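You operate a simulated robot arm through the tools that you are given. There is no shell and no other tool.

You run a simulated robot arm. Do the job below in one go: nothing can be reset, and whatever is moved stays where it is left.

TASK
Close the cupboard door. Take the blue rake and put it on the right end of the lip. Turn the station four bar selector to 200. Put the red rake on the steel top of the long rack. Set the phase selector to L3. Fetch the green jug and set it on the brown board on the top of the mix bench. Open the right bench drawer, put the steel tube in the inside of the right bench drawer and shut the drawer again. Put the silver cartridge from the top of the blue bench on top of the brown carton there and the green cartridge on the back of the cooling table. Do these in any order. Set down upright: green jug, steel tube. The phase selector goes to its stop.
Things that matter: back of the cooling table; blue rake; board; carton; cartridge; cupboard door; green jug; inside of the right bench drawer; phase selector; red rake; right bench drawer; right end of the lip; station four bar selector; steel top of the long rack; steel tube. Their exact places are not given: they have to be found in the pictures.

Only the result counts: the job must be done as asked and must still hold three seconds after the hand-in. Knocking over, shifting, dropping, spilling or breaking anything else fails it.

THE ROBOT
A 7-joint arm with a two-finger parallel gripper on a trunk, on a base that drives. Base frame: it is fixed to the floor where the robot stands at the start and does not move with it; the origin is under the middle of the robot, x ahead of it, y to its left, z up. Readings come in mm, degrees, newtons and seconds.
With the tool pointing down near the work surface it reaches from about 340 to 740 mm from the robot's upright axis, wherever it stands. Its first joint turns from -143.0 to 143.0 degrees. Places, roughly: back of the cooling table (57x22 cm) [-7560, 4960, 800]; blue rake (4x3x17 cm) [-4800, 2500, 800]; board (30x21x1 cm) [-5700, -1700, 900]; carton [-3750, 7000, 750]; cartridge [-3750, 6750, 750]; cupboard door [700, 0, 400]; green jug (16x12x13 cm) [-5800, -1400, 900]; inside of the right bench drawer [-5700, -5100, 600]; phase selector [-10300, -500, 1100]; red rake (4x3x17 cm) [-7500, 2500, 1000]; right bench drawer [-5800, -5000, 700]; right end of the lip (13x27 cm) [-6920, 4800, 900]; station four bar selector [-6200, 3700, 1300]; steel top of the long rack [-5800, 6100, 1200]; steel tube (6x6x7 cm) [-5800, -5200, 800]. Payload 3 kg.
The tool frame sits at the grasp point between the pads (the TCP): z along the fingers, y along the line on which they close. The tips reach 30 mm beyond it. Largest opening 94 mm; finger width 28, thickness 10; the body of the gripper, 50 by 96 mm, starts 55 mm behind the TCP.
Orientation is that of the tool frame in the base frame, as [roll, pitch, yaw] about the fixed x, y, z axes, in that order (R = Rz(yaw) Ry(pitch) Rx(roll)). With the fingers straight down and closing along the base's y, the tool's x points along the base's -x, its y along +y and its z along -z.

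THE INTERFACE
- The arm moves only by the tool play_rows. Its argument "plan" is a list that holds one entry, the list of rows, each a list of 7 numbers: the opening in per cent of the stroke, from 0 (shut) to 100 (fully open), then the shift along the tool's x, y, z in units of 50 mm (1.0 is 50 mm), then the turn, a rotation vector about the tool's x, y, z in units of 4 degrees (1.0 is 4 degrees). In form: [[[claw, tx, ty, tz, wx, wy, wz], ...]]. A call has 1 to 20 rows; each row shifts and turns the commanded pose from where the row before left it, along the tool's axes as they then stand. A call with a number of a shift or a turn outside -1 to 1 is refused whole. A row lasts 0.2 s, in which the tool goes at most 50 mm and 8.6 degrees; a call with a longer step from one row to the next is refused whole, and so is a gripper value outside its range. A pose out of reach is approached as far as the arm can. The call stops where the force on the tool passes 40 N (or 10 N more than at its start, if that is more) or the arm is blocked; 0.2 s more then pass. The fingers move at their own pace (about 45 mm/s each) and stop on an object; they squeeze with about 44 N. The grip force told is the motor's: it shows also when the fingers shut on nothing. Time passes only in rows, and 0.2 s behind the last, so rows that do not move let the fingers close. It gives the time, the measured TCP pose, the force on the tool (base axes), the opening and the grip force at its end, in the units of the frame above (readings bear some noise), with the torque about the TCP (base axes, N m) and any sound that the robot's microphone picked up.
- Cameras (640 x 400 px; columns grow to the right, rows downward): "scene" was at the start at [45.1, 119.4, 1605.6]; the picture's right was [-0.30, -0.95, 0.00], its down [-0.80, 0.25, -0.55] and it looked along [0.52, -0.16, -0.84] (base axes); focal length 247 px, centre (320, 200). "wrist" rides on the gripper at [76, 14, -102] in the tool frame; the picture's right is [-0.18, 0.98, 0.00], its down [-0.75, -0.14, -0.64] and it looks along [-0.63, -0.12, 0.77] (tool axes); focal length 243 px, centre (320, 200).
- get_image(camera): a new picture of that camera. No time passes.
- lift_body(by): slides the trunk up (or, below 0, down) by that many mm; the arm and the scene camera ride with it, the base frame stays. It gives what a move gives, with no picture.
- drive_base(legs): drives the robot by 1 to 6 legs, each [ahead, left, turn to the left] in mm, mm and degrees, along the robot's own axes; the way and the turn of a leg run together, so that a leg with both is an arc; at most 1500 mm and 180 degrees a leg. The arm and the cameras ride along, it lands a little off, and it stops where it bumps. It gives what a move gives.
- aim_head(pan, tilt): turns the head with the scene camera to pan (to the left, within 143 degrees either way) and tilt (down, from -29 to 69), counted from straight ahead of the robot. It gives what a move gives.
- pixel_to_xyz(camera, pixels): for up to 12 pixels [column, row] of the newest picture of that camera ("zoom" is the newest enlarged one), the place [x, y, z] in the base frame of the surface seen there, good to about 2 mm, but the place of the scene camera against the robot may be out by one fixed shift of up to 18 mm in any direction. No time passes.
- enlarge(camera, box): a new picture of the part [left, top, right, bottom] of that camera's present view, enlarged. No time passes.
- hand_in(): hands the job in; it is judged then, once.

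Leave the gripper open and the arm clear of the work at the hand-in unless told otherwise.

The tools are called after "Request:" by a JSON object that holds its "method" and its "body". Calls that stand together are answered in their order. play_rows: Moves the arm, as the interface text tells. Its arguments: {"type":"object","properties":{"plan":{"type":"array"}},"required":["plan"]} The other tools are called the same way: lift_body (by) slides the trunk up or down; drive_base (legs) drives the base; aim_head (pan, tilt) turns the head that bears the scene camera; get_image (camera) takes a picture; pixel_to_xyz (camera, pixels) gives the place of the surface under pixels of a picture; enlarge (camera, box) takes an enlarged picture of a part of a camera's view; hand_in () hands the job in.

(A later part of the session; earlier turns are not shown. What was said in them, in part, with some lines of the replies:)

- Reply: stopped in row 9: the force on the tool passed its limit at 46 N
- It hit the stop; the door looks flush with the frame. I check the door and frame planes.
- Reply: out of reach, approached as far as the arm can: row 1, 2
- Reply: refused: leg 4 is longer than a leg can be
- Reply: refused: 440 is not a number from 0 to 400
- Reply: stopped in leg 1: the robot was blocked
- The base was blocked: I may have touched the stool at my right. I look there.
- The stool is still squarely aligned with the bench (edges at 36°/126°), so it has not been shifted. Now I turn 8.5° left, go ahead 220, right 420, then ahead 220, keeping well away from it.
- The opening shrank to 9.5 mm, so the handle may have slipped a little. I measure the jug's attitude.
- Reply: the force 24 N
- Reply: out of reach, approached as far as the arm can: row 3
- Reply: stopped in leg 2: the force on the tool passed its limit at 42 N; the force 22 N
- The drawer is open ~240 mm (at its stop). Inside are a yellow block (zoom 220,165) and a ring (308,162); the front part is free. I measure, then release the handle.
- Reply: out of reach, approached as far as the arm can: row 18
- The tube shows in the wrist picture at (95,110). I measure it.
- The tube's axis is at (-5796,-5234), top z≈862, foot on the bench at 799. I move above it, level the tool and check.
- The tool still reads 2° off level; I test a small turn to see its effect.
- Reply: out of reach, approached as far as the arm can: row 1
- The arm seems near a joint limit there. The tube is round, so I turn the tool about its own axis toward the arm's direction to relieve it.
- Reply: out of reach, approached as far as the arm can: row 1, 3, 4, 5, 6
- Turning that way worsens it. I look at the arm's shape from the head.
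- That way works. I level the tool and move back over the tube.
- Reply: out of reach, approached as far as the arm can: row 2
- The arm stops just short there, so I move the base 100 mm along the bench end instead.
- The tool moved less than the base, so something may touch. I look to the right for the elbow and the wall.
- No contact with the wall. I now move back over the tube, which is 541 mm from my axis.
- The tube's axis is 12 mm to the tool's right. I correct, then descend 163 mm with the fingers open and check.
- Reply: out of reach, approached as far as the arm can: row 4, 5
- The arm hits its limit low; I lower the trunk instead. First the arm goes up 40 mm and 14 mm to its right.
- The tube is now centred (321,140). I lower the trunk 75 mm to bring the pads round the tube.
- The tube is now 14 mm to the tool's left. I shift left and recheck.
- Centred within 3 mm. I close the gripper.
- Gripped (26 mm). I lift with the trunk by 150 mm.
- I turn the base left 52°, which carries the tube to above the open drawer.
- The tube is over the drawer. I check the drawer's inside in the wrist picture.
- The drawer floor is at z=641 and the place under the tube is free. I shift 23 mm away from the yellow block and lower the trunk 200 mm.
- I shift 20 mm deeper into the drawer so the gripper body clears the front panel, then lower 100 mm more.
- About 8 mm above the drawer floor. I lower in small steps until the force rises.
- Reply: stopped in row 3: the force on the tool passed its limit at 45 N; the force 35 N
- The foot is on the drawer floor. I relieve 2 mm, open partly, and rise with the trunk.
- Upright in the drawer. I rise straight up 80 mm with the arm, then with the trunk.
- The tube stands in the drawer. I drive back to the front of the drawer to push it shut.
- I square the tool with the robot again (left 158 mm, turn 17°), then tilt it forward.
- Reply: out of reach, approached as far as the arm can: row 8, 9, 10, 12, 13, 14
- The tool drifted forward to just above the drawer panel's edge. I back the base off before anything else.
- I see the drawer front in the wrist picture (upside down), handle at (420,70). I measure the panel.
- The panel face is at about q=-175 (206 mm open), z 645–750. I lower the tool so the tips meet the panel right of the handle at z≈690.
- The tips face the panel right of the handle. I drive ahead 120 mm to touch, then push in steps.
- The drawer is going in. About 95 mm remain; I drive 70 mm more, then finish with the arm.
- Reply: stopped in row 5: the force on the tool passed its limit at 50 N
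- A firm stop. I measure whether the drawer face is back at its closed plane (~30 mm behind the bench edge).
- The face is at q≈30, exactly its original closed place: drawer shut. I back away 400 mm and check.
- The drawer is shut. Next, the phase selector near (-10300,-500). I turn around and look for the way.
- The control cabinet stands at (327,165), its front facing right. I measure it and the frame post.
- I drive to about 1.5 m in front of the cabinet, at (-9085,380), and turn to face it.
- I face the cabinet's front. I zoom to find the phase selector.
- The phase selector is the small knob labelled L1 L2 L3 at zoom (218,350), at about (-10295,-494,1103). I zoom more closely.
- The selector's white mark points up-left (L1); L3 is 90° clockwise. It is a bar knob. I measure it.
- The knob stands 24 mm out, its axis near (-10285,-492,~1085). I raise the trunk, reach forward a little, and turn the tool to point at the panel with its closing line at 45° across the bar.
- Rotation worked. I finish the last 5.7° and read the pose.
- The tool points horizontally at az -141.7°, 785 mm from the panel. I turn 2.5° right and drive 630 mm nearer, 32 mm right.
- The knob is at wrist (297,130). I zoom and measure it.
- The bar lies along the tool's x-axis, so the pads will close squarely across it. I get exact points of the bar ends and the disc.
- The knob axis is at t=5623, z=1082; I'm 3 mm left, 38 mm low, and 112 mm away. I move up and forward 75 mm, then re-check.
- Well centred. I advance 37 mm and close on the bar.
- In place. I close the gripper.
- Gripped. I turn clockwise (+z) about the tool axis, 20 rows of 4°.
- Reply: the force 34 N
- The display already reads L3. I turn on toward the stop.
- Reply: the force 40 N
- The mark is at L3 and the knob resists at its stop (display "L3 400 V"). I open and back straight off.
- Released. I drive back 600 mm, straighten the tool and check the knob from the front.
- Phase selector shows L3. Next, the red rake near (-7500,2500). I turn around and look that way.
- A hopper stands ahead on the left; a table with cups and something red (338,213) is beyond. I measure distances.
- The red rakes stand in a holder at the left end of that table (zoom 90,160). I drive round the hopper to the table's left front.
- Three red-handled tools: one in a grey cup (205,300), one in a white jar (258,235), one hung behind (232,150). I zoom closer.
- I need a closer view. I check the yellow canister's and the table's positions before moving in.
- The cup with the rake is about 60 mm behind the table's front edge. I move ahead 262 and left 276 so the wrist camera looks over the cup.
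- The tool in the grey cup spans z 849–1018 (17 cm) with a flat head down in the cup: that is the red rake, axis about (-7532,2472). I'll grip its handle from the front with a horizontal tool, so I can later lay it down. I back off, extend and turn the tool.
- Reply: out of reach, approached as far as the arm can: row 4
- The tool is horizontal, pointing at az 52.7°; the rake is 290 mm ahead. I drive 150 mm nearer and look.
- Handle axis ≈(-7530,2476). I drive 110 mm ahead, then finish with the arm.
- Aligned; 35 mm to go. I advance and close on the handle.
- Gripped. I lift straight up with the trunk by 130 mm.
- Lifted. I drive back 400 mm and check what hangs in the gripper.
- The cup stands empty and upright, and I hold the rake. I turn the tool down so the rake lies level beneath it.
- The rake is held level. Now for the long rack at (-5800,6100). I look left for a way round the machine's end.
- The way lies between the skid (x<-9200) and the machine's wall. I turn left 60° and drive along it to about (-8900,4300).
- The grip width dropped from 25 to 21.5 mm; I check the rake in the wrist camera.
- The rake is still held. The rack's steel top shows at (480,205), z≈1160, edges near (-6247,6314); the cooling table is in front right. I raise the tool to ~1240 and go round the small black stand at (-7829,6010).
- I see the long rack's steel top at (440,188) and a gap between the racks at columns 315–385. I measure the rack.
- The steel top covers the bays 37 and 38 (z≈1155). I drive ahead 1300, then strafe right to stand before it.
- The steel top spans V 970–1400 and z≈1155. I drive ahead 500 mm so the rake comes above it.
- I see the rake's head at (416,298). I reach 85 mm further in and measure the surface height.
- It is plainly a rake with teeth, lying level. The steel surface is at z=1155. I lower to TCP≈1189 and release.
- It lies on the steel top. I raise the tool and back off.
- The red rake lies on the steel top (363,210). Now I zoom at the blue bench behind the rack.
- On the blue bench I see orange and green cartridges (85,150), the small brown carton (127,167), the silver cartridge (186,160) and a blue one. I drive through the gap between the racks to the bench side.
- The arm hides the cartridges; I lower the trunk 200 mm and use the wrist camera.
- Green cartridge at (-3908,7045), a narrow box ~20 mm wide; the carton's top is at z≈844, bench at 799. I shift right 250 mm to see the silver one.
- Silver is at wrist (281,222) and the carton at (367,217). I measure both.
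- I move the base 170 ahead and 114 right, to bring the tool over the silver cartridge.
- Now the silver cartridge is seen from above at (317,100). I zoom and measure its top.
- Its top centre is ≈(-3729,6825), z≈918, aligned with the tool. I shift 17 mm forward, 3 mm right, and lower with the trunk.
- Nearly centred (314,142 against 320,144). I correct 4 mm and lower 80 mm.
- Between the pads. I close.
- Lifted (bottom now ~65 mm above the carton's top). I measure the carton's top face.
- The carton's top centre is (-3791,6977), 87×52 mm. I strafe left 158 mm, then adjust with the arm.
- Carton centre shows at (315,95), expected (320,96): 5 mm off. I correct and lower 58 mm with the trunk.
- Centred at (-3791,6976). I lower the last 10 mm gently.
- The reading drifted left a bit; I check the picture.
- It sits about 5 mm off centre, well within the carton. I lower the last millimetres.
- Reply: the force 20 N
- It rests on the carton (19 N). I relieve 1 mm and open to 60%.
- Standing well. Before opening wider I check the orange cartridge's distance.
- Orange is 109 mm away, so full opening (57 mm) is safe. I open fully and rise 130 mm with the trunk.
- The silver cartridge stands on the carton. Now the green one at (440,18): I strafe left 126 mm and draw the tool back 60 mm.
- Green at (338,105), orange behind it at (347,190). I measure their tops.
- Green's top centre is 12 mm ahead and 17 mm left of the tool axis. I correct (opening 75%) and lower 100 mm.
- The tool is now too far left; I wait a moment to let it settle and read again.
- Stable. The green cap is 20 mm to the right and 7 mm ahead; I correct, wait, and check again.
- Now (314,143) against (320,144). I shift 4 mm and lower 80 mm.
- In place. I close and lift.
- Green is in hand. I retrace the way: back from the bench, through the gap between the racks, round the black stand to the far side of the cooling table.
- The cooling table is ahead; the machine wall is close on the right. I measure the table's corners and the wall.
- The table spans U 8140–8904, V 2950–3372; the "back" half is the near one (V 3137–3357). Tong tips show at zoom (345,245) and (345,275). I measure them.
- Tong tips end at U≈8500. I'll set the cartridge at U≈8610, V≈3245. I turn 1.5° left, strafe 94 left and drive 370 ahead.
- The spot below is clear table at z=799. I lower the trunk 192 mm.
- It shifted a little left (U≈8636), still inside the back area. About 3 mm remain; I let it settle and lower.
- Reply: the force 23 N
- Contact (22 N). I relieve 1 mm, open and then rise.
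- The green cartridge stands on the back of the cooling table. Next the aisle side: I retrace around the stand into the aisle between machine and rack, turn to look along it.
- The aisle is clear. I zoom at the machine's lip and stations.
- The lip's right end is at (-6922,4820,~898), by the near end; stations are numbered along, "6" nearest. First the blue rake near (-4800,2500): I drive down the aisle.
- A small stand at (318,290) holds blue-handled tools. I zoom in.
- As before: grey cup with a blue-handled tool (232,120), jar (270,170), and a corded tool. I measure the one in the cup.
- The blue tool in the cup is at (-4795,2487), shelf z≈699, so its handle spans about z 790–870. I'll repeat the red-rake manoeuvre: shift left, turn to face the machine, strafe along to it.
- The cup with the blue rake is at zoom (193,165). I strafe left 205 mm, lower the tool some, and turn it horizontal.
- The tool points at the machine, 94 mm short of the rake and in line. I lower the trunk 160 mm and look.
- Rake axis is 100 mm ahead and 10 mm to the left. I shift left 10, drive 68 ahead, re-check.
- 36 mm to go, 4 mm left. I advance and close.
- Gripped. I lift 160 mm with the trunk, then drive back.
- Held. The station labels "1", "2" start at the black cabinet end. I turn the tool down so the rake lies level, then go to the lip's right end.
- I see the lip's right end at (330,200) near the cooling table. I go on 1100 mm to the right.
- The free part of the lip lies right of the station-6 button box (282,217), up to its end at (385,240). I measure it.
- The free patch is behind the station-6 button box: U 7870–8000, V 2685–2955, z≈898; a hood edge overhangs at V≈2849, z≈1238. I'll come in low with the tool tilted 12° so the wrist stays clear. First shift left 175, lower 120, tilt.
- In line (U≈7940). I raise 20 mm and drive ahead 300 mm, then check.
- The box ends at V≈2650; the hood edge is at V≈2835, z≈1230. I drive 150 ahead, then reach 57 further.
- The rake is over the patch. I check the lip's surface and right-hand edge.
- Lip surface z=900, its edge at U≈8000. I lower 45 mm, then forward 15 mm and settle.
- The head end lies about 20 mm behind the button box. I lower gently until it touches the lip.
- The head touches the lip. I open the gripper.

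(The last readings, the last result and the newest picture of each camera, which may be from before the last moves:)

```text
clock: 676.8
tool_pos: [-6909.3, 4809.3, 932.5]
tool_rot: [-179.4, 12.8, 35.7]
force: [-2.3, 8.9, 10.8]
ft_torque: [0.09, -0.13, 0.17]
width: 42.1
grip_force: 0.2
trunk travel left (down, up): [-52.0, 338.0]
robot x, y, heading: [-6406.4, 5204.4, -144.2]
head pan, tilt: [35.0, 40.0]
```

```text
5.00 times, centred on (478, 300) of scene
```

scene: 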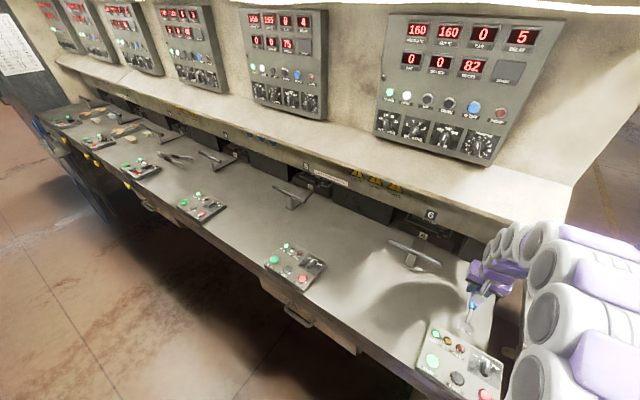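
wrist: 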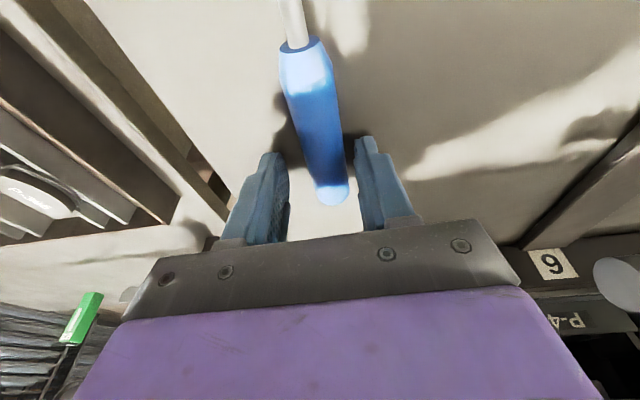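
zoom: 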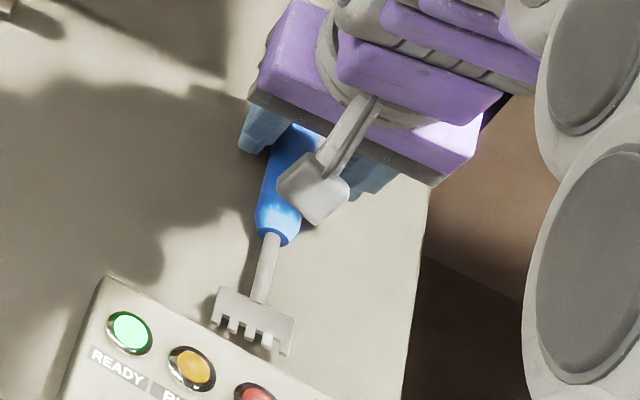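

The finger tips touch the lip; the rake lies down. I rise vertically.

Request:
{"method": "play_rows", "body": {"plan": [[[50, -0.02, 0, -0.1, 0, 0, 0], [60, -0.04, 0, -0.2, 0, 0, 0], [60, -0.1, 0, -0.45, 0, 0, 0], [60, 0, 0, 0, 0, 0, 0]]]}}

Request:
{"method": "get_image", "body": {"camera": "wrist"}}

```text
clock: 677.8
tool_pos: [-6908.7, 4807.3, 971.6]
tool_rot: [-179.3, 12.9, 35.7]
force: [0.4, -0.4, 0.1]
ft_torque: [0.0, -0.01, -0.01]
width: 56.3
grip_force: 0.1
trunk travel left (down, up): [-52.0, 338.0]
robot x, y, heading: [-6406.4, 5205.8, -144.2]
head pan, tilt: [35.0, 40.0]
```

```text
taken
```

wrist: 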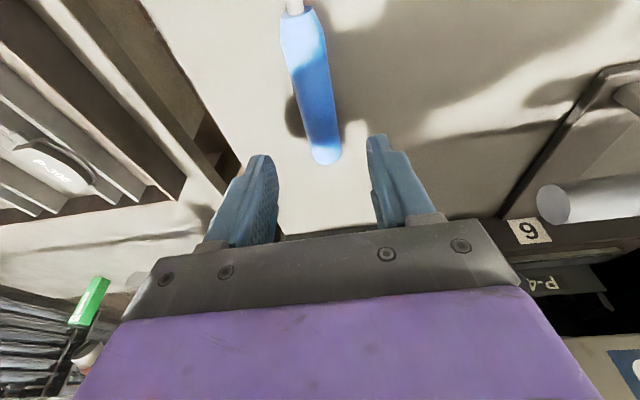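

Request:
{"method": "pixel_to_xyz", "body": {"camera": "wrist", "pixels": [[325, 150], [312, 90], [298, 25], [294, 6]]}}

Request:
{"method": "drive_base", "body": {"legs": [[-350, 0, 0]]}}

Request:
{"method": "aim_head", "body": {"pan": 10, "tilt": 40}}

Request:
{"method": "get_image", "body": {"camera": "scene"}}

```text
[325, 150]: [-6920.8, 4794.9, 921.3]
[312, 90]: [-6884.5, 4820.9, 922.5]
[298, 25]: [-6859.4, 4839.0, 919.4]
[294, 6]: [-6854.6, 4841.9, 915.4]
```

```text
clock: 680.1
tool_pos: [-6616.4, 5014.4, 970.8]
tool_rot: [-179.4, 12.7, 35.9]
force: [-0.4, -0.9, -1.5]
ft_torque: [0.01, -0.01, -0.01]
width: 56.4
grip_force: 0.0
trunk travel left (down, up): [-52.0, 338.0]
robot x, y, heading: [-6116.4, 5416.8, -144.4]
head pan, tilt: [35.0, 40.0]
```

```text
clock: 681.0
tool_pos: [-6615.4, 5015.0, 971.5]
tool_rot: [-179.4, 12.9, 35.9]
force: [0.4, 0.0, -0.3]
ft_torque: [-0.05, 0.01, 0.03]
width: 56.4
grip_force: 0.0
trunk travel left (down, up): [-52.0, 338.0]
robot x, y, heading: [-6121.7, 5412.8, -144.1]
head pan, tilt: [10.0, 40.0]
```

```text
taken
```

scene: 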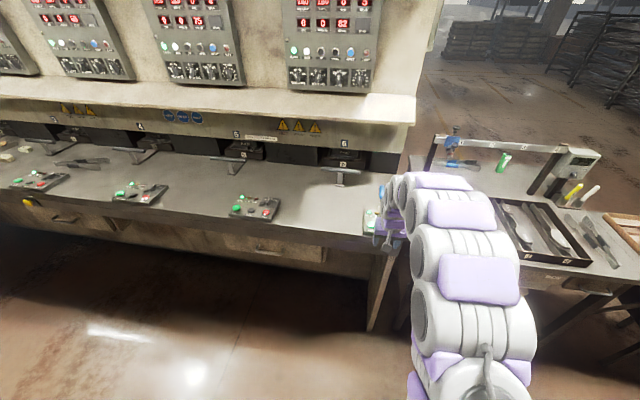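

The rake rests on the lip, but its head end lies a bit near the button box (V≈2660). I'll regrip it and slide it ~40 mm deeper to be well inside the patch. I drive in again 300 mm.

Request:
{"method": "drive_base", "body": {"legs": [[300, 0, 0]]}}

Request:
{"method": "play_rows", "body": {"plan": [[[70, 0, 0, 0, 0, 0, 0], [70, 0, 0, 0, 0, 0, 0], [70, 0, 0, 0, 0, 0, 0]]]}}

Request:
{"method": "get_image", "body": {"camera": "wrist"}}

Request:
{"method": "pixel_to_xyz", "body": {"camera": "wrist", "pixels": [[325, 170], [312, 120], [300, 70], [290, 20], [320, 150]]}}

```text
clock: 683.0
tool_pos: [-6864.1, 4840.4, 972.2]
tool_rot: [-179.3, 13.0, 35.5]
force: [-0.2, -0.8, 0.4]
ft_torque: [0.05, 0.01, 0.01]
width: 56.4
grip_force: 0.1
trunk travel left (down, up): [-52.0, 338.0]
robot x, y, heading: [-6365.3, 5239.8, -144.3]
head pan, tilt: [10.0, 40.0]
```

```text
clock: 683.8
tool_pos: [-6863.3, 4842.5, 972.9]
tool_rot: [-179.3, 13.0, 35.6]
force: [1.1, 0.0, -0.1]
ft_torque: [-0.02, -0.02, 0.01]
width: 65.6
grip_force: 0.1
trunk travel left (down, up): [-52.0, 338.0]
robot x, y, heading: [-6364.0, 5236.4, -144.2]
head pan, tilt: [10.0, 40.0]
```

```text
taken
```

wrist: 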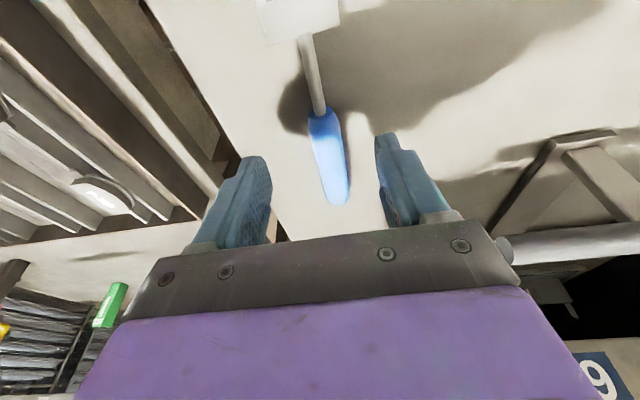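

```text
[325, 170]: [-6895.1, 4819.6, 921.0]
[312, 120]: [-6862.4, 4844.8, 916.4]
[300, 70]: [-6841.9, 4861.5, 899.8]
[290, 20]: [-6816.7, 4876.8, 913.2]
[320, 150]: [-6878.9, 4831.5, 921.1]
```

The handle is centred between the fingers. I go 30 mm forward, 36 mm down, and close.

Request:
{"method": "play_rows", "body": {"plan": [[[70, -0.586, 0, 0.131, 0, 0, 0], [70, 0, 0, 0, 0, 0, 0], [70, 0.08, 0, 0.35, 0, 0, 0], [70, 0.06, 0, 0.25, 0, 0, 0], [70, 0.018, 0, 0.08, 0, 0, 0], [70, 0, 0, 0, 0, 0, 0], [70, 0, 0, 0, 0, 0, 0]]]}}

Request:
{"method": "get_image", "body": {"camera": "wrist"}}

```text
clock: 685.4
tool_pos: [-6886.6, 4824.1, 937.3]
tool_rot: [-179.3, 12.9, 35.6]
force: [0.2, 0.7, 0.1]
ft_torque: [-0.02, 0.0, -0.04]
width: 65.7
grip_force: 0.1
trunk travel left (down, up): [-52.0, 338.0]
robot x, y, heading: [-6364.1, 5238.1, -144.4]
head pan, tilt: [10.0, 40.0]
```

```text
taken
```

wrist: 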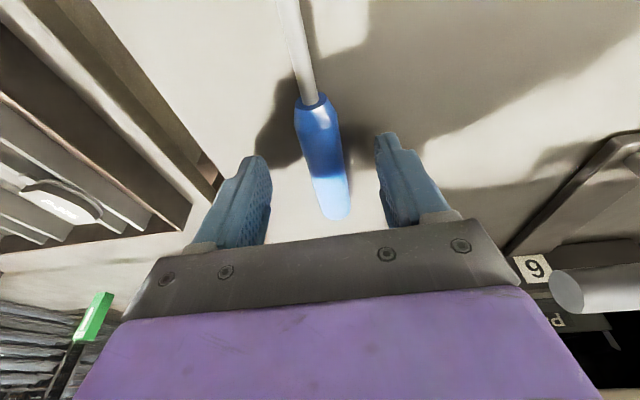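

Request:
{"method": "play_rows", "body": {"plan": [[[40, 0, 0, 0.03, 0, 0, 0], [20, 0, 0, 0, 0, 0, 0], [0, 0, 0, 0, 0, 0, 0], [0, 0, 0, 0, 0, 0, 0], [0, 0, 0, 0, 0, 0, 0], [0, 0, 0, 0, 0, 0, 0]]]}}

Request:
{"method": "get_image", "body": {"camera": "wrist"}}

```text
clock: 686.8
tool_pos: [-6888.3, 4823.1, 936.2]
tool_rot: [-179.3, 12.9, 35.6]
force: [0.7, 0.2, 0.5]
ft_torque: [0.0, 0.0, 0.01]
width: 21.9
grip_force: 43.7
trunk travel left (down, up): [-52.0, 338.0]
robot x, y, heading: [-6365.7, 5238.4, -144.4]
head pan, tilt: [10.0, 40.0]
```

```text
taken
```

wrist: 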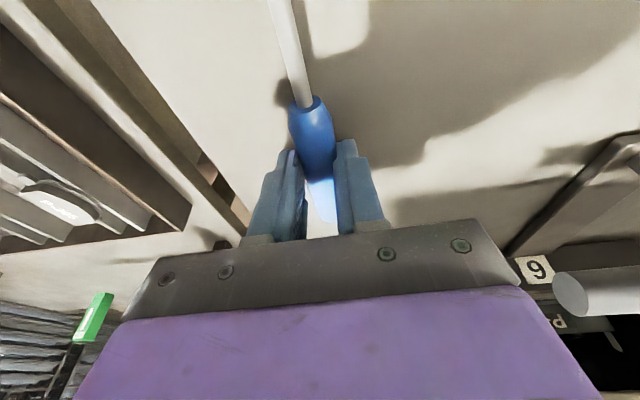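

Gripped. I lift 6 mm, move 40 mm deeper, lower and release.

Request:
{"method": "play_rows", "body": {"plan": [[[0, -0.026, 0, -0.117, 0, 0, 0], [0, 0, 0, 0, 0, 0, 0], [0, -0.26, 0, 0.058, 0, 0, 0], [0, -0.26, 0, 0.058, 0, 0, 0], [0, -0.26, 0, 0.058, 0, 0, 0], [0, 0, 0, 0, 0, 0, 0], [0, 0, 0, 0, 0, 0, 0]]]}}

Request:
{"method": "get_image", "body": {"camera": "wrist"}}

```text
clock: 688.4
tool_pos: [-6921.7, 4800.5, 943.2]
tool_rot: [-179.4, 13.0, 35.6]
force: [0.1, 0.7, -1.3]
ft_torque: [0.0, 0.01, 0.02]
width: 21.5
grip_force: 43.8
trunk travel left (down, up): [-52.0, 338.0]
robot x, y, heading: [-6364.7, 5237.4, -144.6]
head pan, tilt: [10.0, 40.0]
```

```text
taken
```

wrist: 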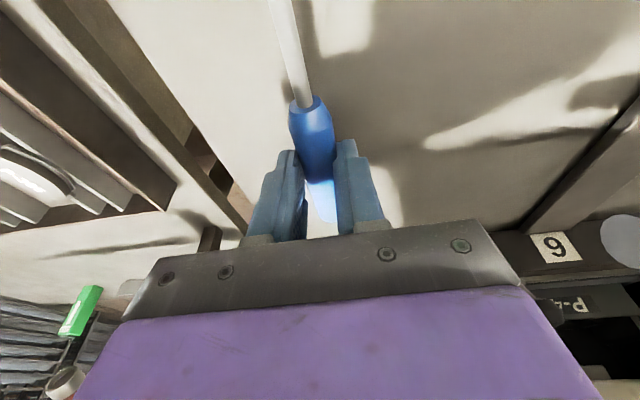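

Request:
{"method": "play_rows", "body": {"plan": [[[0, 0.013, 0, 0.06, 0, 0, 0], [0, 0.013, 0, 0.05, 0, 0, 0], [15, 0, 0, 0, 0, 0, 0], [30, 0, 0, 0, 0, 0, 0], [55, 0, 0, 0, 0, 0, 0], [55, 0, 0, 0, 0, 0, 0], [55, -0.02, 0, -0.1, 0, 0, 0], [55, -0.08, 0, -0.36, 0, 0, 0], [55, -0.08, 0, -0.36, 0, 0, 0], [55, 0, 0, 0, 0, 0, 0]]]}}

Request:
{"method": "get_image", "body": {"camera": "wrist"}}

Request:
{"method": "pixel_to_xyz", "body": {"camera": "wrist", "pixels": [[325, 140], [312, 90], [300, 50]]}}

```text
clock: 690.6
tool_pos: [-6921.0, 4801.9, 978.8]
tool_rot: [-179.3, 13.0, 35.6]
force: [0.2, 0.5, -0.3]
ft_torque: [0.01, -0.01, 0.0]
width: 51.5
grip_force: 0.0
trunk travel left (down, up): [-52.0, 338.0]
robot x, y, heading: [-6367.6, 5235.3, -144.6]
head pan, tilt: [10.0, 40.0]
```

```text
taken
```

wrist: 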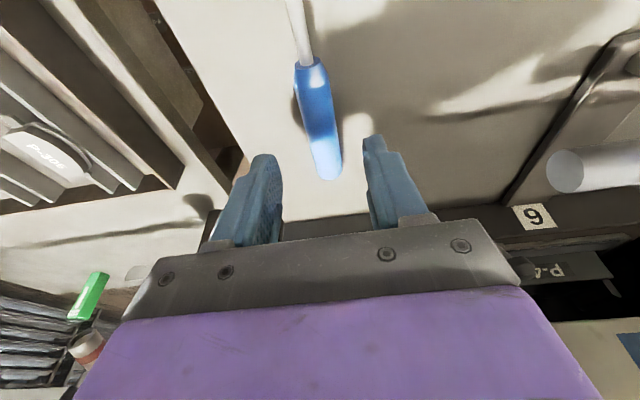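

```text
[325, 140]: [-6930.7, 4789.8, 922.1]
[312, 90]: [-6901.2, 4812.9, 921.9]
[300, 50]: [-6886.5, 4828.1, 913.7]
```

The rake now lies well inside the patch (V≈2693–2865). I back off and go to station four's panel at U≈6620.

Request:
{"method": "drive_base", "body": {"legs": [[-450, 0, 0]]}}

Request:
{"method": "drive_base", "body": {"legs": [[0, 650, 0], [0, 650, 0]]}}

Request:
{"method": "aim_head", "body": {"pan": 15, "tilt": 15}}

Request:
{"method": "get_image", "body": {"camera": "scene"}}

```text
clock: 693.3
tool_pos: [-6565.7, 5067.2, 981.4]
tool_rot: [-179.9, 13.1, 35.6]
force: [-0.2, -0.3, 0.1]
ft_torque: [-0.05, -0.03, 0.0]
width: 52.0
grip_force: 0.1
trunk travel left (down, up): [-52.0, 338.0]
robot x, y, heading: [-6009.5, 5496.0, -144.2]
head pan, tilt: [10.0, 40.0]
```

```text
clock: 700.2
tool_pos: [-5818.3, 4028.2, 983.3]
tool_rot: [179.6, 13.3, 34.9]
force: [-0.7, 0.2, 0.7]
ft_torque: [0.02, -0.02, -0.01]
width: 51.5
grip_force: 0.1
trunk travel left (down, up): [-52.0, 338.0]
robot x, y, heading: [-5254.4, 4438.7, -144.9]
head pan, tilt: [10.0, 40.0]
```

```text
clock: 701.0
tool_pos: [-5818.0, 4031.7, 985.9]
tool_rot: [179.3, 13.6, 34.9]
force: [-0.9, -0.2, -0.5]
ft_torque: [0.01, 0.0, -0.01]
width: 51.5
grip_force: 0.0
trunk travel left (down, up): [-52.0, 338.0]
robot x, y, heading: [-5258.6, 4443.7, -144.9]
head pan, tilt: [15.0, 15.0]
```

```text
taken
```

scene: 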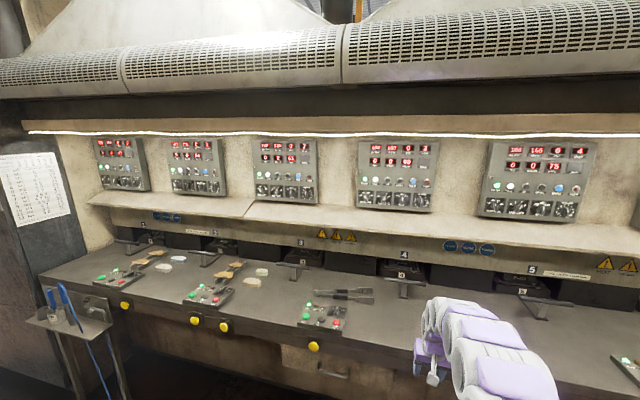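

Panel four is at (395,175), above the label "4". I zoom in.

Request:
{"method": "enlarge", "body": {"camera": "scene", "box": [347, 132, 443, 220]}}

Request:
{"method": "pixel_to_xyz", "body": {"camera": "scene", "pixels": [[366, 198], [383, 198], [400, 199], [418, 200], [395, 175], [360, 150], [430, 150], [404, 254]]}}

```text
4.55 times, centred on (395, 176) of scene
```

zoom: 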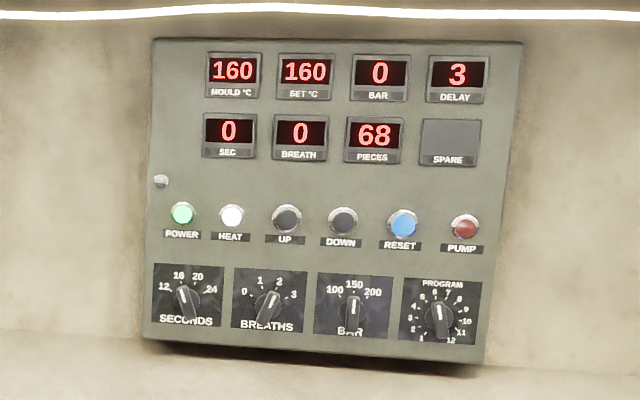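

```text
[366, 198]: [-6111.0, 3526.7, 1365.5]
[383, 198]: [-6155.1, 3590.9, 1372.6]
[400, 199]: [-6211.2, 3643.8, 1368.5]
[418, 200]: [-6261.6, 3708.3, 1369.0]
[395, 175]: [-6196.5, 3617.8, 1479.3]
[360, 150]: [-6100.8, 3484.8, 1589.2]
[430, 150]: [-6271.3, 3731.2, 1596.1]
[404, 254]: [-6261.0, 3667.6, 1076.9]
```

The BAR selector (100/150/200) is the third knob, now pointing at 150. I zoom further on it.

Request:
{"method": "enlarge", "body": {"camera": "scene", "box": [391, 190, 411, 208]}}

Request:
{"method": "pixel_to_xyz", "body": {"camera": "zoom", "pixels": [[320, 200], [320, 130], [330, 260], [250, 150], [400, 150], [320, 300], [200, 200], [440, 200]]}}

```text
16.00 times, centred on (401, 199) of scene
```

zoom: 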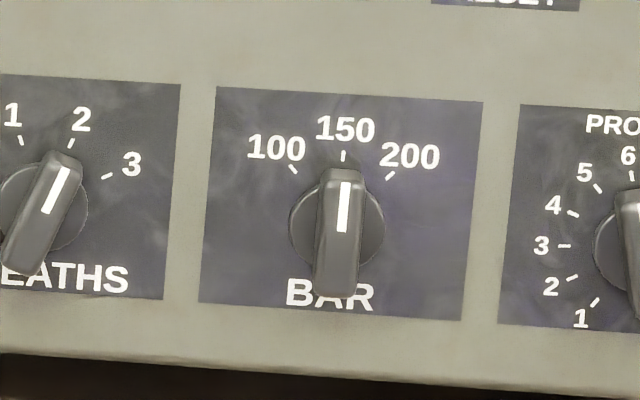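

```text
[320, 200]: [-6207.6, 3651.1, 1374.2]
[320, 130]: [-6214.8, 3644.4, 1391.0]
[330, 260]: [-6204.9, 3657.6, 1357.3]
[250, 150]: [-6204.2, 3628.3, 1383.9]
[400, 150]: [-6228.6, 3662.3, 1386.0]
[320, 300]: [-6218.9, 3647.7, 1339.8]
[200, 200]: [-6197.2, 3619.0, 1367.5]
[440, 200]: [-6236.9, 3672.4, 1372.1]
```

The ticks are ±45° about 150, so 200 is 45° clockwise. I raise the trunk fully and turn the tool horizontal (pads closing sideways on the vertical bar).

Request:
{"method": "lift_body", "body": {"by": 330}}

Request:
{"method": "play_rows", "body": {"plan": [[[60, 0.3, 0, 0, 0, -1, 0], [60, 0.3, 0, 0, 0, -1, 0], [60, 0, 0, 0, 0, -1, 0], [60, 0, 0, 0, 0, -1, 0], [60, 0, 0, 0, 0, -1, 0], [60, 0, 0, 0, 0, -1, 0], [60, 0, 0, 0, 0, -1, 0], [60, 0, 0, 0, 0, -1, 0], [60, 0, 0, 0, 0, -1, 0], [60, 0, 0, 0, 0, -1, 0], [60, 0, 0, 0, 0, -1, 0], [60, 0, 0, 0, 0, -1, 0], [60, 0, 0, 0, 0, -1, 0], [60, 0, 0, 0, 0, -1, 0], [60, 0, 0, 0, 0, -1, 0], [60, 0, 0, 0, 0, -1, 0], [60, 0, 0, 0, 0, -1, 0], [60, 0, 0, 0, 0, -1, 0], [60, 0, 0, 0, 0, -1, 0], [60, 0, 0, 0, 0, -0.15, 0]]]}}

Request:
{"method": "drive_base", "body": {"legs": [[0, 0, 0.6], [0, 68, 0], [320, 0, 0]]}}

Request:
{"method": "get_image", "body": {"camera": "wrist"}}

Request:
{"method": "get_image", "body": {"camera": "scene"}}

```text
clock: 704.3
tool_pos: [-5818.9, 4031.6, 1315.3]
tool_rot: [179.3, 13.6, 34.9]
force: [-0.5, 0.2, 1.6]
ft_torque: [-0.01, -0.01, -0.03]
width: 51.7
grip_force: 0.0
trunk travel left (down, up): [-382.0, 8.0]
robot x, y, heading: [-5257.2, 4448.3, -144.7]
head pan, tilt: [15.0, 15.0]
```

```text
clock: 708.5
tool_pos: [-5795.6, 4049.9, 1307.7]
tool_rot: [73.2, 89.3, -71.9]
force: [0.1, -0.3, 0.5]
ft_torque: [-0.01, 0.0, -0.02]
width: 56.3
grip_force: 0.2
trunk travel left (down, up): [-382.0, 8.0]
robot x, y, heading: [-5258.9, 4442.4, -144.9]
head pan, tilt: [15.0, 15.0]
```

```text
clock: 711.6
tool_pos: [-6020.4, 3813.1, 1303.8]
tool_rot: [82.9, 88.9, -61.5]
force: [-0.4, 0.5, -0.2]
ft_torque: [0.02, -0.01, -0.01]
width: 56.7
grip_force: 0.1
trunk travel left (down, up): [-382.0, 8.0]
robot x, y, heading: [-5476.5, 4206.3, -144.0]
head pan, tilt: [15.0, 15.0]
```

```text
taken
```

wrist: 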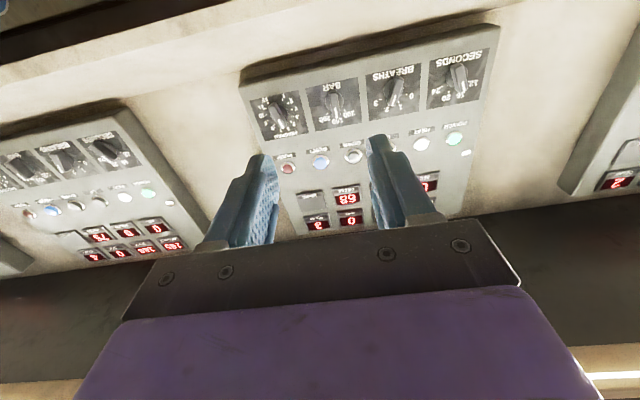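

```text
taken
```

scene: 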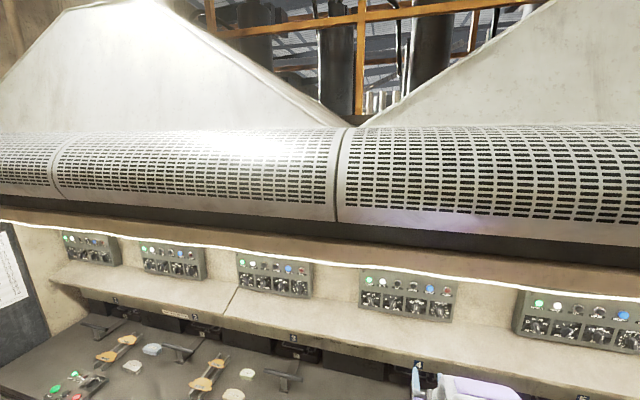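

In the wrist picture (upside down) the BAR knob is at (335,105). I zoom and measure.

Request:
{"method": "enlarge", "body": {"camera": "wrist", "box": [287, 75, 383, 135]}}

Request:
{"method": "pixel_to_xyz", "body": {"camera": "zoom", "pixels": [[320, 160], [325, 240], [318, 120], [250, 150], [400, 150], [330, 200], [290, 180], [370, 180]]}}

```text
6.67 times, centred on (335, 105) of wrist
```

zoom: 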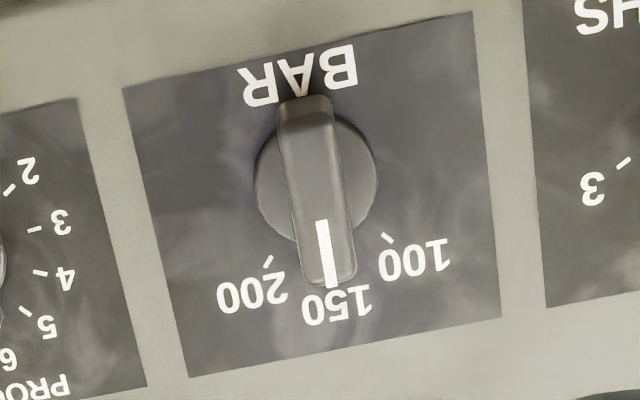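

```text
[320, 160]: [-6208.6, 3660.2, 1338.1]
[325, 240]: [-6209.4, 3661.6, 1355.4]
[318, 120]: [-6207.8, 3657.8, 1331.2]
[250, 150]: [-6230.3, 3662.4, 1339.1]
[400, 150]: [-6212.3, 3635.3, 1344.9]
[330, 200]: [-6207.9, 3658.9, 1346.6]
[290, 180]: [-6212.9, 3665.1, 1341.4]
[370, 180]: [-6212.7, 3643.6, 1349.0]
```

Knob axis: U=6590, z=1346; the bar front at V≈2908, panel 2924. I move up 42, left 16, then drive 130 ahead and check.

Request:
{"method": "play_rows", "body": {"plan": [[[60, -0.42, 0.16, 0, 0, 0, 0], [60, -0.42, 0.16, 0, 0, 0, 0], [60, 0, 0, 0, 0, 0, 0], [60, 0, 0, 0, 0, 0, 0]]]}}

Request:
{"method": "drive_base", "body": {"legs": [[130, 0, 0]]}}

Request:
{"method": "play_rows", "body": {"plan": [[[60, 0, 0, 0, 0, 0, 0], [60, 0, 0, 0, 0, 0, 0], [60, 0, 0, 0, 0, 0, 0], [60, 0, 0, 0, 0, 0, 0], [60, 0, 0, 0, 0, 0, 0]]]}}

Request:
{"method": "get_image", "body": {"camera": "wrist"}}

Request:
{"method": "enlarge", "body": {"camera": "wrist", "box": [256, 80, 384, 160]}}

```text
clock: 712.6
tool_pos: [-6004.5, 3797.1, 1347.9]
tool_rot: [75.3, 89.0, -69.2]
force: [-1.0, -0.8, -1.0]
ft_torque: [0.02, 0.0, -0.03]
width: 56.3
grip_force: 0.0
trunk travel left (down, up): [-382.0, 8.0]
robot x, y, heading: [-5475.1, 4201.0, -144.4]
head pan, tilt: [15.0, 15.0]
```

```text
clock: 713.9
tool_pos: [-6104.8, 3711.5, 1347.7]
tool_rot: [63.4, 89.4, -80.8]
force: [-0.4, -0.4, 0.3]
ft_torque: [-0.04, -0.01, -0.03]
width: 56.6
grip_force: 0.1
trunk travel left (down, up): [-382.0, 8.0]
robot x, y, heading: [-5582.0, 4127.3, -143.8]
head pan, tilt: [15.0, 15.0]
```

```text
clock: 715.0
tool_pos: [-6106.2, 3717.7, 1349.4]
tool_rot: [66.1, 89.3, -78.2]
force: [-0.1, -0.2, 0.3]
ft_torque: [0.01, 0.01, -0.02]
width: 56.5
grip_force: 0.1
trunk travel left (down, up): [-382.0, 8.0]
robot x, y, heading: [-5583.0, 4125.9, -144.2]
head pan, tilt: [15.0, 15.0]
```

```text
taken
```

wrist: 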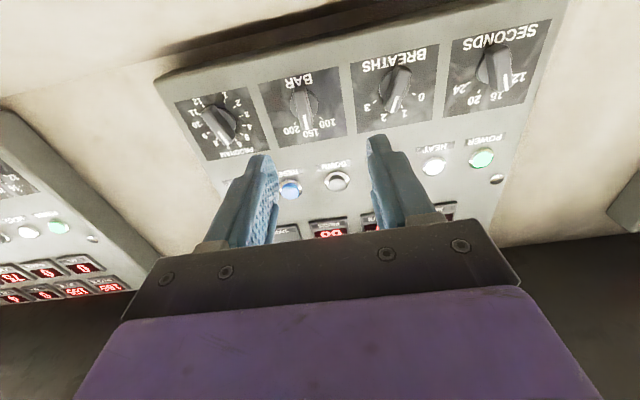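

```text
5.00 times, centred on (320, 120) of wrist
```

zoom: 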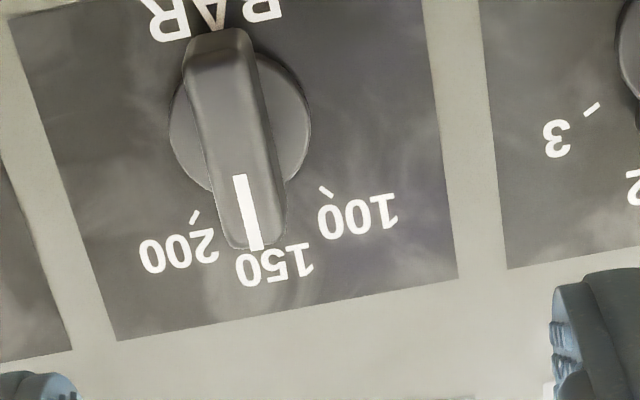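

The knob is 15 mm to the right. I shift right, drive 58 mm, then recheck.

Request:
{"method": "play_rows", "body": {"plan": [[[60, 0, -0.28, 0, 0, 0, 0], [60, 0, 0, 0, 0, 0, 0], [60, 0, 0, 0, 0, 0, 0]]]}}

Request:
{"method": "drive_base", "body": {"legs": [[56, 0, 0]]}}

Request:
{"method": "play_rows", "body": {"plan": [[[60, 0, 0, 0, 0, 0, 0], [60, 0, 0, 0, 0, 0, 0], [60, 0, 0, 0, 0, 0, 0], [60, 0, 0, 0, 0, 0, 0], [60, 0, 0, 0, 0, 0, 0], [60, 0, 0, 0, 0, 0, 0]]]}}

Request:
{"method": "get_image", "body": {"camera": "wrist"}}

Request:
{"method": "enlarge", "body": {"camera": "wrist", "box": [256, 100, 384, 180]}}

```text
clock: 715.9
tool_pos: [-6113.9, 3728.5, 1347.8]
tool_rot: [64.7, 89.2, -79.5]
force: [-0.2, 0.8, 0.0]
ft_torque: [0.01, 0.0, 0.02]
width: 56.5
grip_force: 0.1
trunk travel left (down, up): [-382.0, 8.0]
robot x, y, heading: [-5583.1, 4126.2, -143.8]
head pan, tilt: [15.0, 15.0]
```

```text
clock: 716.8
tool_pos: [-6162.1, 3692.9, 1346.5]
tool_rot: [67.7, 89.2, -76.9]
force: [-0.4, -0.6, -0.3]
ft_torque: [0.0, 0.0, 0.01]
width: 56.3
grip_force: 0.1
trunk travel left (down, up): [-382.0, 8.0]
robot x, y, heading: [-5628.2, 4096.4, -144.1]
head pan, tilt: [15.0, 15.0]
```

```text
clock: 718.2
tool_pos: [-6159.6, 3694.8, 1348.1]
tool_rot: [60.8, 89.3, -83.5]
force: [-0.3, -0.4, -0.7]
ft_torque: [-0.01, 0.02, -0.02]
width: 56.3
grip_force: 0.0
trunk travel left (down, up): [-382.0, 8.0]
robot x, y, heading: [-5629.1, 4096.7, -144.3]
head pan, tilt: [15.0, 15.0]
```

```text
taken
```

wrist: 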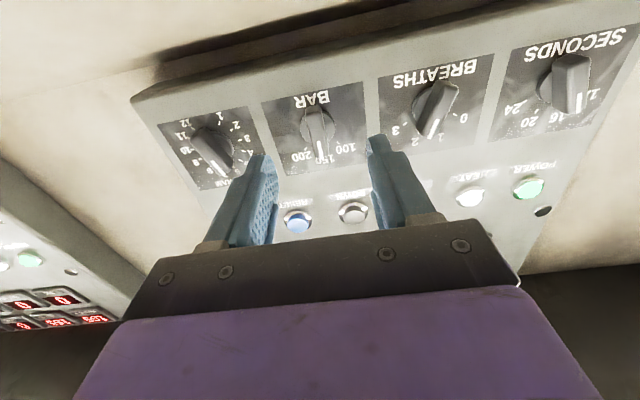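

```text
5.00 times, centred on (320, 140) of wrist
```

zoom: 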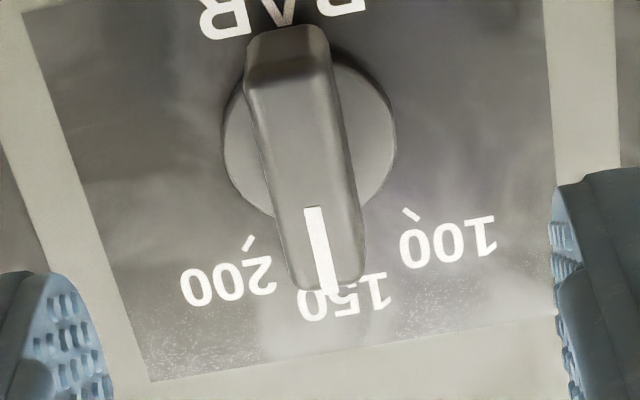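

Well lined up. I advance 39 mm with small corrections and close.

Request:
{"method": "play_rows", "body": {"plan": [[[60, 0.06, -0.04, 0.26, 0, 0, 0], [60, 0, 0, 0.26, 0, 0, 0], [60, 0, 0, 0.24, 0, 0, 0], [60, 0, 0, 0, 0, 0, 0], [60, 0, 0, 0, 0, 0, 0], [60, 0, 0, 0, 0, 0, 0]]]}}

Request:
{"method": "get_image", "body": {"camera": "wrist"}}

Request:
{"method": "enlarge", "body": {"camera": "wrist", "box": [256, 110, 384, 190]}}

```text
clock: 719.6
tool_pos: [-6192.2, 3675.6, 1346.1]
tool_rot: [59.9, 89.1, -84.3]
force: [-0.1, 0.5, -0.1]
ft_torque: [0.02, -0.02, -0.03]
width: 56.4
grip_force: 0.1
trunk travel left (down, up): [-382.0, 8.0]
robot x, y, heading: [-5629.5, 4094.2, -144.2]
head pan, tilt: [15.0, 15.0]
```

```text
taken
```

wrist: 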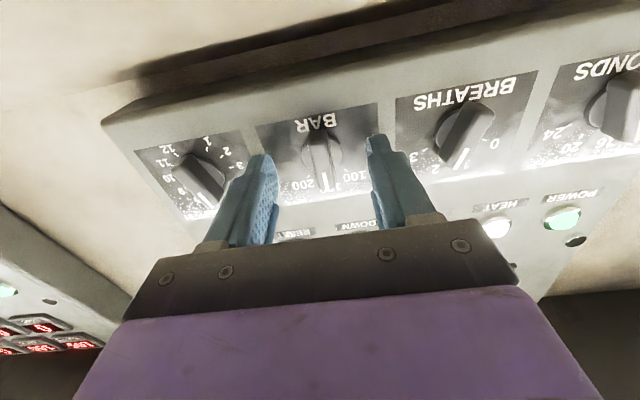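

```text
5.00 times, centred on (320, 150) of wrist
```

zoom: 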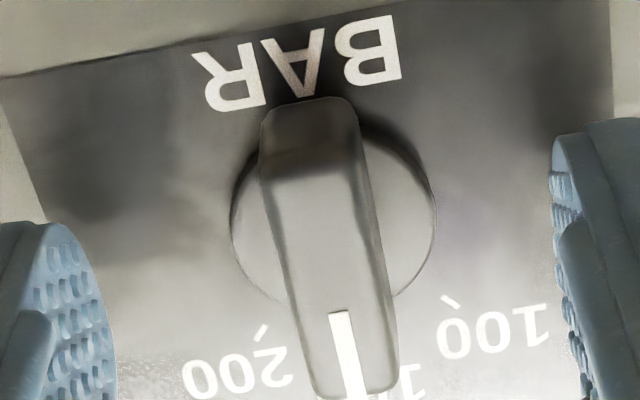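

Centred. I go 2 mm deeper and close.

Request:
{"method": "play_rows", "body": {"plan": [[[60, 0, 0, 0.04, 0, 0, 0], [30, 0, 0, 0, 0, 0, 0], [10, 0, 0, 0, 0, 0, 0], [0, 0, 0, 0, 0, 0, 0], [0, 0, 0, 0, 0, 0, 0], [0, 0, 0, 0, 0, 0, 0], [0, 0, 0, 0, 0, 0, 0]]]}}

Request:
{"method": "enlarge", "body": {"camera": "wrist", "box": [256, 110, 384, 190]}}

```text
clock: 721.2
tool_pos: [-6193.3, 3673.3, 1346.8]
tool_rot: [58.8, 89.2, -85.6]
force: [1.0, -1.7, 0.5]
ft_torque: [-0.14, 0.22, 0.09]
width: 11.8
grip_force: 44.7
trunk travel left (down, up): [-382.0, 8.0]
robot x, y, heading: [-5629.1, 4091.7, -144.4]
head pan, tilt: [15.0, 15.0]
```

```text
5.00 times, centred on (320, 150) of wrist
```

zoom: 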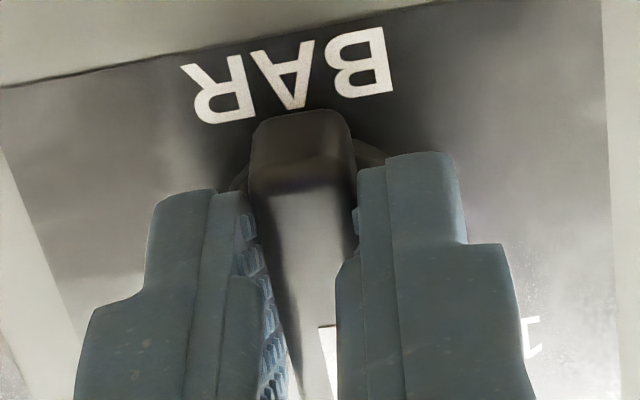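

Gripped. I turn clockwise 45°.

Request:
{"method": "play_rows", "body": {"plan": [[[0, 0, 0, 0, 0, 0, 1], [0, 0, 0, 0, 0, 0, 1], [0, 0, 0, 0, 0, 0, 1], [0, 0, 0, 0, 0, 0, 1], [0, 0, 0, 0, 0, 0, 1], [0, 0, 0, 0, 0, 0, 1], [0, 0, 0, 0, 0, 0, 1], [0, 0, 0, 0, 0, 0, 1], [0, 0, 0, 0, 0, 0, 1], [0, 0, 0, 0, 0, 0, 1], [0, 0, 0, 0, 0, 0, 1], [0, 0, 0, 0, 0, 0, 0.25], [0, 0, 0, 0, 0, 0, 0], [0, 0, 0, 0, 0, 0, 0]]]}}

Request:
{"method": "get_image", "body": {"camera": "wrist"}}

Request:
{"method": "enlarge", "body": {"camera": "wrist", "box": [256, 110, 384, 190]}}

```text
clock: 724.2
tool_pos: [-6193.4, 3672.5, 1346.4]
tool_rot: [89.4, 44.3, -54.6]
force: [6.8, -9.6, 9.6]
ft_torque: [1.33, 0.51, 0.37]
width: 13.8
grip_force: 45.3
trunk travel left (down, up): [-382.0, 8.0]
robot x, y, heading: [-5628.1, 4093.0, -144.5]
head pan, tilt: [15.0, 15.0]
```

```text
taken
```

wrist: 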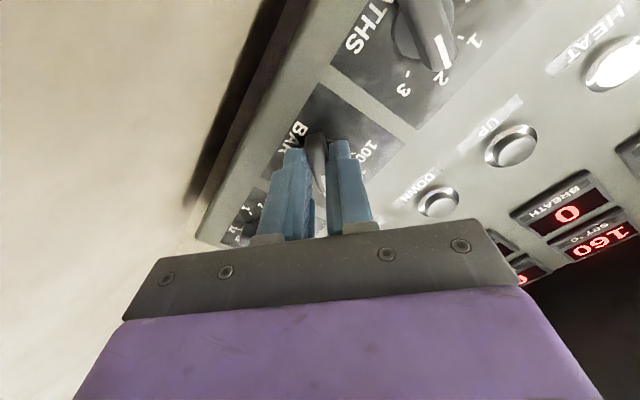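

```text
5.00 times, centred on (320, 150) of wrist
```

zoom: 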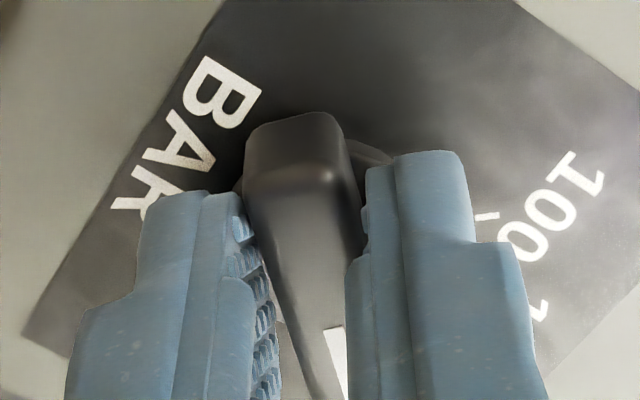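

The torque shows the same resistance as at the other knob's stop: it is at 200. I open and back off to check.

Request:
{"method": "play_rows", "body": {"plan": [[[20, 0, 0, 0, 0, 0, 0], [40, 0, 0, 0, 0, 0, 0], [60, 0, 0, 0, 0, 0, 0], [60, 0, 0, 0, 0, 0, 0], [60, 0, 0, -0.3, 0, 0, 0], [60, 0, 0, -0.5, 0, 0, 0], [60, 0, 0, -0.5, 0, 0, 0]]]}}

Request:
{"method": "drive_base", "body": {"legs": [[-350, 0, 0]]}}

Request:
{"method": "aim_head", "body": {"pan": 10, "tilt": 25}}

Request:
{"method": "get_image", "body": {"camera": "scene"}}

```text
clock: 725.8
tool_pos: [-6141.1, 3714.7, 1345.8]
tool_rot: [89.5, 44.2, -54.8]
force: [0.3, -0.6, 0.2]
ft_torque: [-0.04, 0.0, -0.01]
width: 56.3
grip_force: 0.0
trunk travel left (down, up): [-382.0, 8.0]
robot x, y, heading: [-5628.9, 4090.0, -144.2]
head pan, tilt: [15.0, 15.0]
```

```text
clock: 728.0
tool_pos: [-5871.2, 3914.7, 1346.1]
tool_rot: [89.4, 44.2, -55.4]
force: [0.7, -0.2, 0.0]
ft_torque: [0.02, -0.02, 0.0]
width: 56.4
grip_force: 0.1
trunk travel left (down, up): [-382.0, 8.0]
robot x, y, heading: [-5353.7, 4287.2, -144.7]
head pan, tilt: [15.0, 15.0]
```

```text
clock: 728.7
tool_pos: [-5869.5, 3915.3, 1347.3]
tool_rot: [89.2, 44.2, -55.3]
force: [-0.7, 0.7, 0.2]
ft_torque: [0.01, 0.01, -0.02]
width: 56.4
grip_force: 0.1
trunk travel left (down, up): [-382.0, 8.0]
robot x, y, heading: [-5355.4, 4285.7, -144.8]
head pan, tilt: [10.0, 25.0]
```

```text
taken
```

scene: 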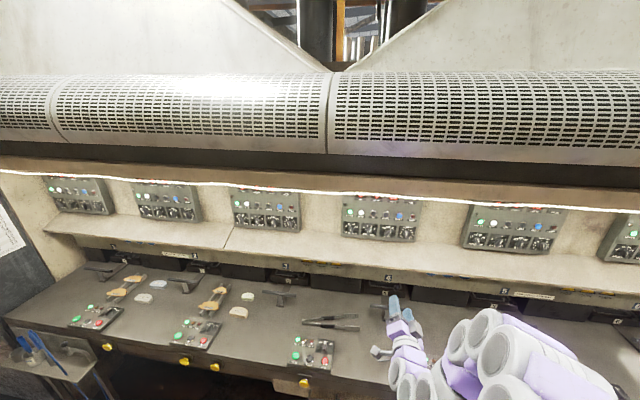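

Request:
{"method": "enlarge", "body": {"camera": "scene", "box": [364, 215, 412, 245]}}

Request:
{"method": "enlarge", "body": {"camera": "wrist", "box": [200, 0, 440, 150]}}

```text
13.33 times, centred on (388, 230) of scene
```

zoom: 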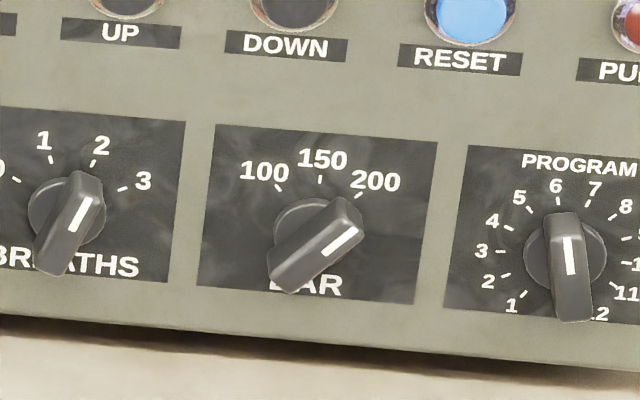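

```text
2.67 times, centred on (320, 75) of wrist
```

zoom: 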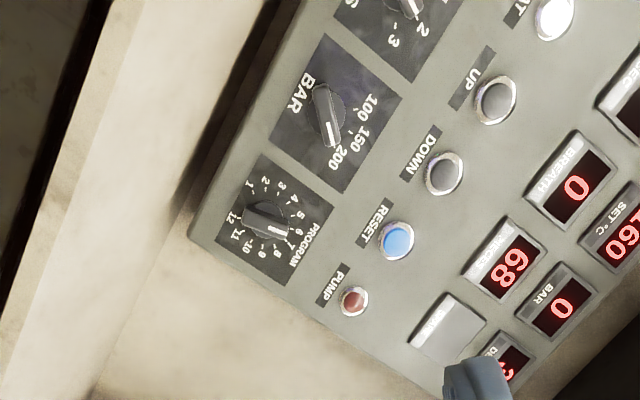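

BAR points at 200. I open the gripper fully and take a last look at the lip's right end.

Request:
{"method": "play_rows", "body": {"plan": [[[100, 0, 0, -0.5, 0, 0, 0], [100, 0, 0, -0.5, 0, 0, 0], [100, 0, 0, 0, 0, 0, 0], [100, 0, 0, 0, 0, 0, 0]]]}}

Request:
{"method": "aim_head", "body": {"pan": -35, "tilt": 25}}

Request:
{"method": "get_image", "body": {"camera": "scene"}}

```text
clock: 729.7
tool_pos: [-5868.6, 3915.0, 1347.3]
tool_rot: [89.3, 44.2, -55.3]
force: [-0.6, -0.1, 0.7]
ft_torque: [0.01, 0.01, -0.02]
width: 93.9
grip_force: 0.0
out of reach, approached as far as the arm can: row 1, 2
trunk travel left (down, up): [-382.0, 8.0]
robot x, y, heading: [-5358.5, 4292.7, -144.7]
head pan, tilt: [10.0, 25.0]
```

```text
clock: 730.9
tool_pos: [-5870.0, 3916.4, 1347.7]
tool_rot: [89.3, 44.2, -55.3]
force: [-0.6, 0.1, 1.1]
ft_torque: [-0.01, 0.01, 0.02]
width: 93.9
grip_force: 0.1
trunk travel left (down, up): [-382.0, 8.0]
robot x, y, heading: [-5356.1, 4289.5, -144.7]
head pan, tilt: [-35.0, 25.0]
```

```text
taken
```

scene: 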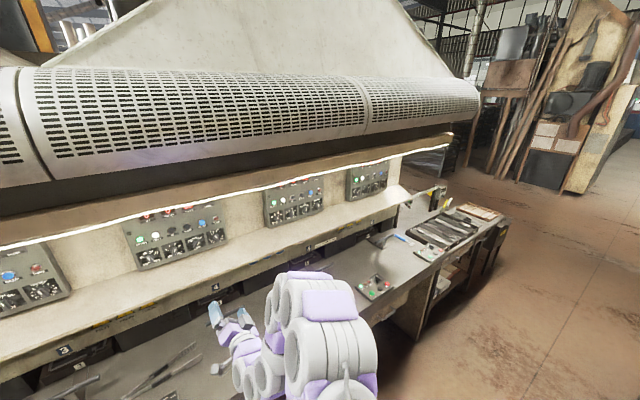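

Request:
{"method": "enlarge", "body": {"camera": "scene", "box": [350, 180, 510, 300]}}

```text
3.33 times, centred on (430, 240) of scene
```

zoom: 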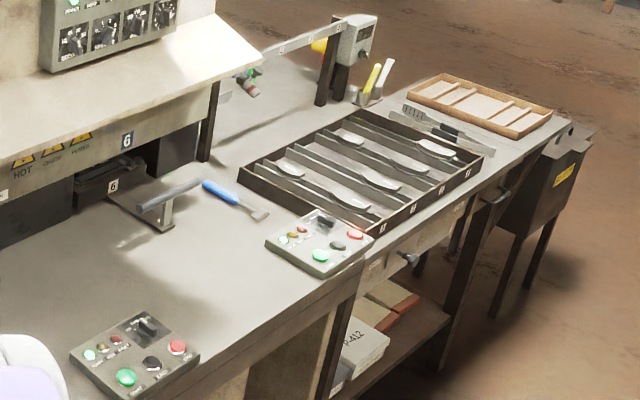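

The blue rake lies on the lip's right end behind the button box. All the jobs are done, the gripper is open and the arm is clear, so I hand in.

Request:
{"method": "hand_in", "body": {}}

```text
The job is handed in.
```

I did every task on the list and handed the job in. I checked each result in the pictures or by the readings:

| Task | Result |
|---|---|
| Cupboard door | Shut; its face is flush with the frame to about 1 mm |
| Green jug | Upright on the brown board on the mix bench |
| Steel tube | Upright in the right bench drawer; the drawer face is back in its closed plane |
| Phase selector | Turned to its stop; the display reads "L3 400 V" |
| Red rake | Lying on the steel top of the long rack |
| Silver cartridge | Standing on the brown carton on the blue bench |
| Green cartridge | Standing on the back of the cooling table, left of the tongs |
| Blue rake | Lying on the right end of the lip, behind the station-six button box |
| Station four bar selector | Pointing at 200 |

**Stool by the mix bench:** the base bumped it on the way to the jug. Its mugs stayed upright and its edges still lined up with the bench. I had no exact position from before the bump, so I can't rule out a small shift.

**Button box on the lip:** the blue rake's head pressed lightly, by about 8 N, against something there, probably the back of the station-six button box. I then moved the rake about 40 mm further from it. Nothing looked out of place afterwards.

The gripper is open and the arm is clear of the work.
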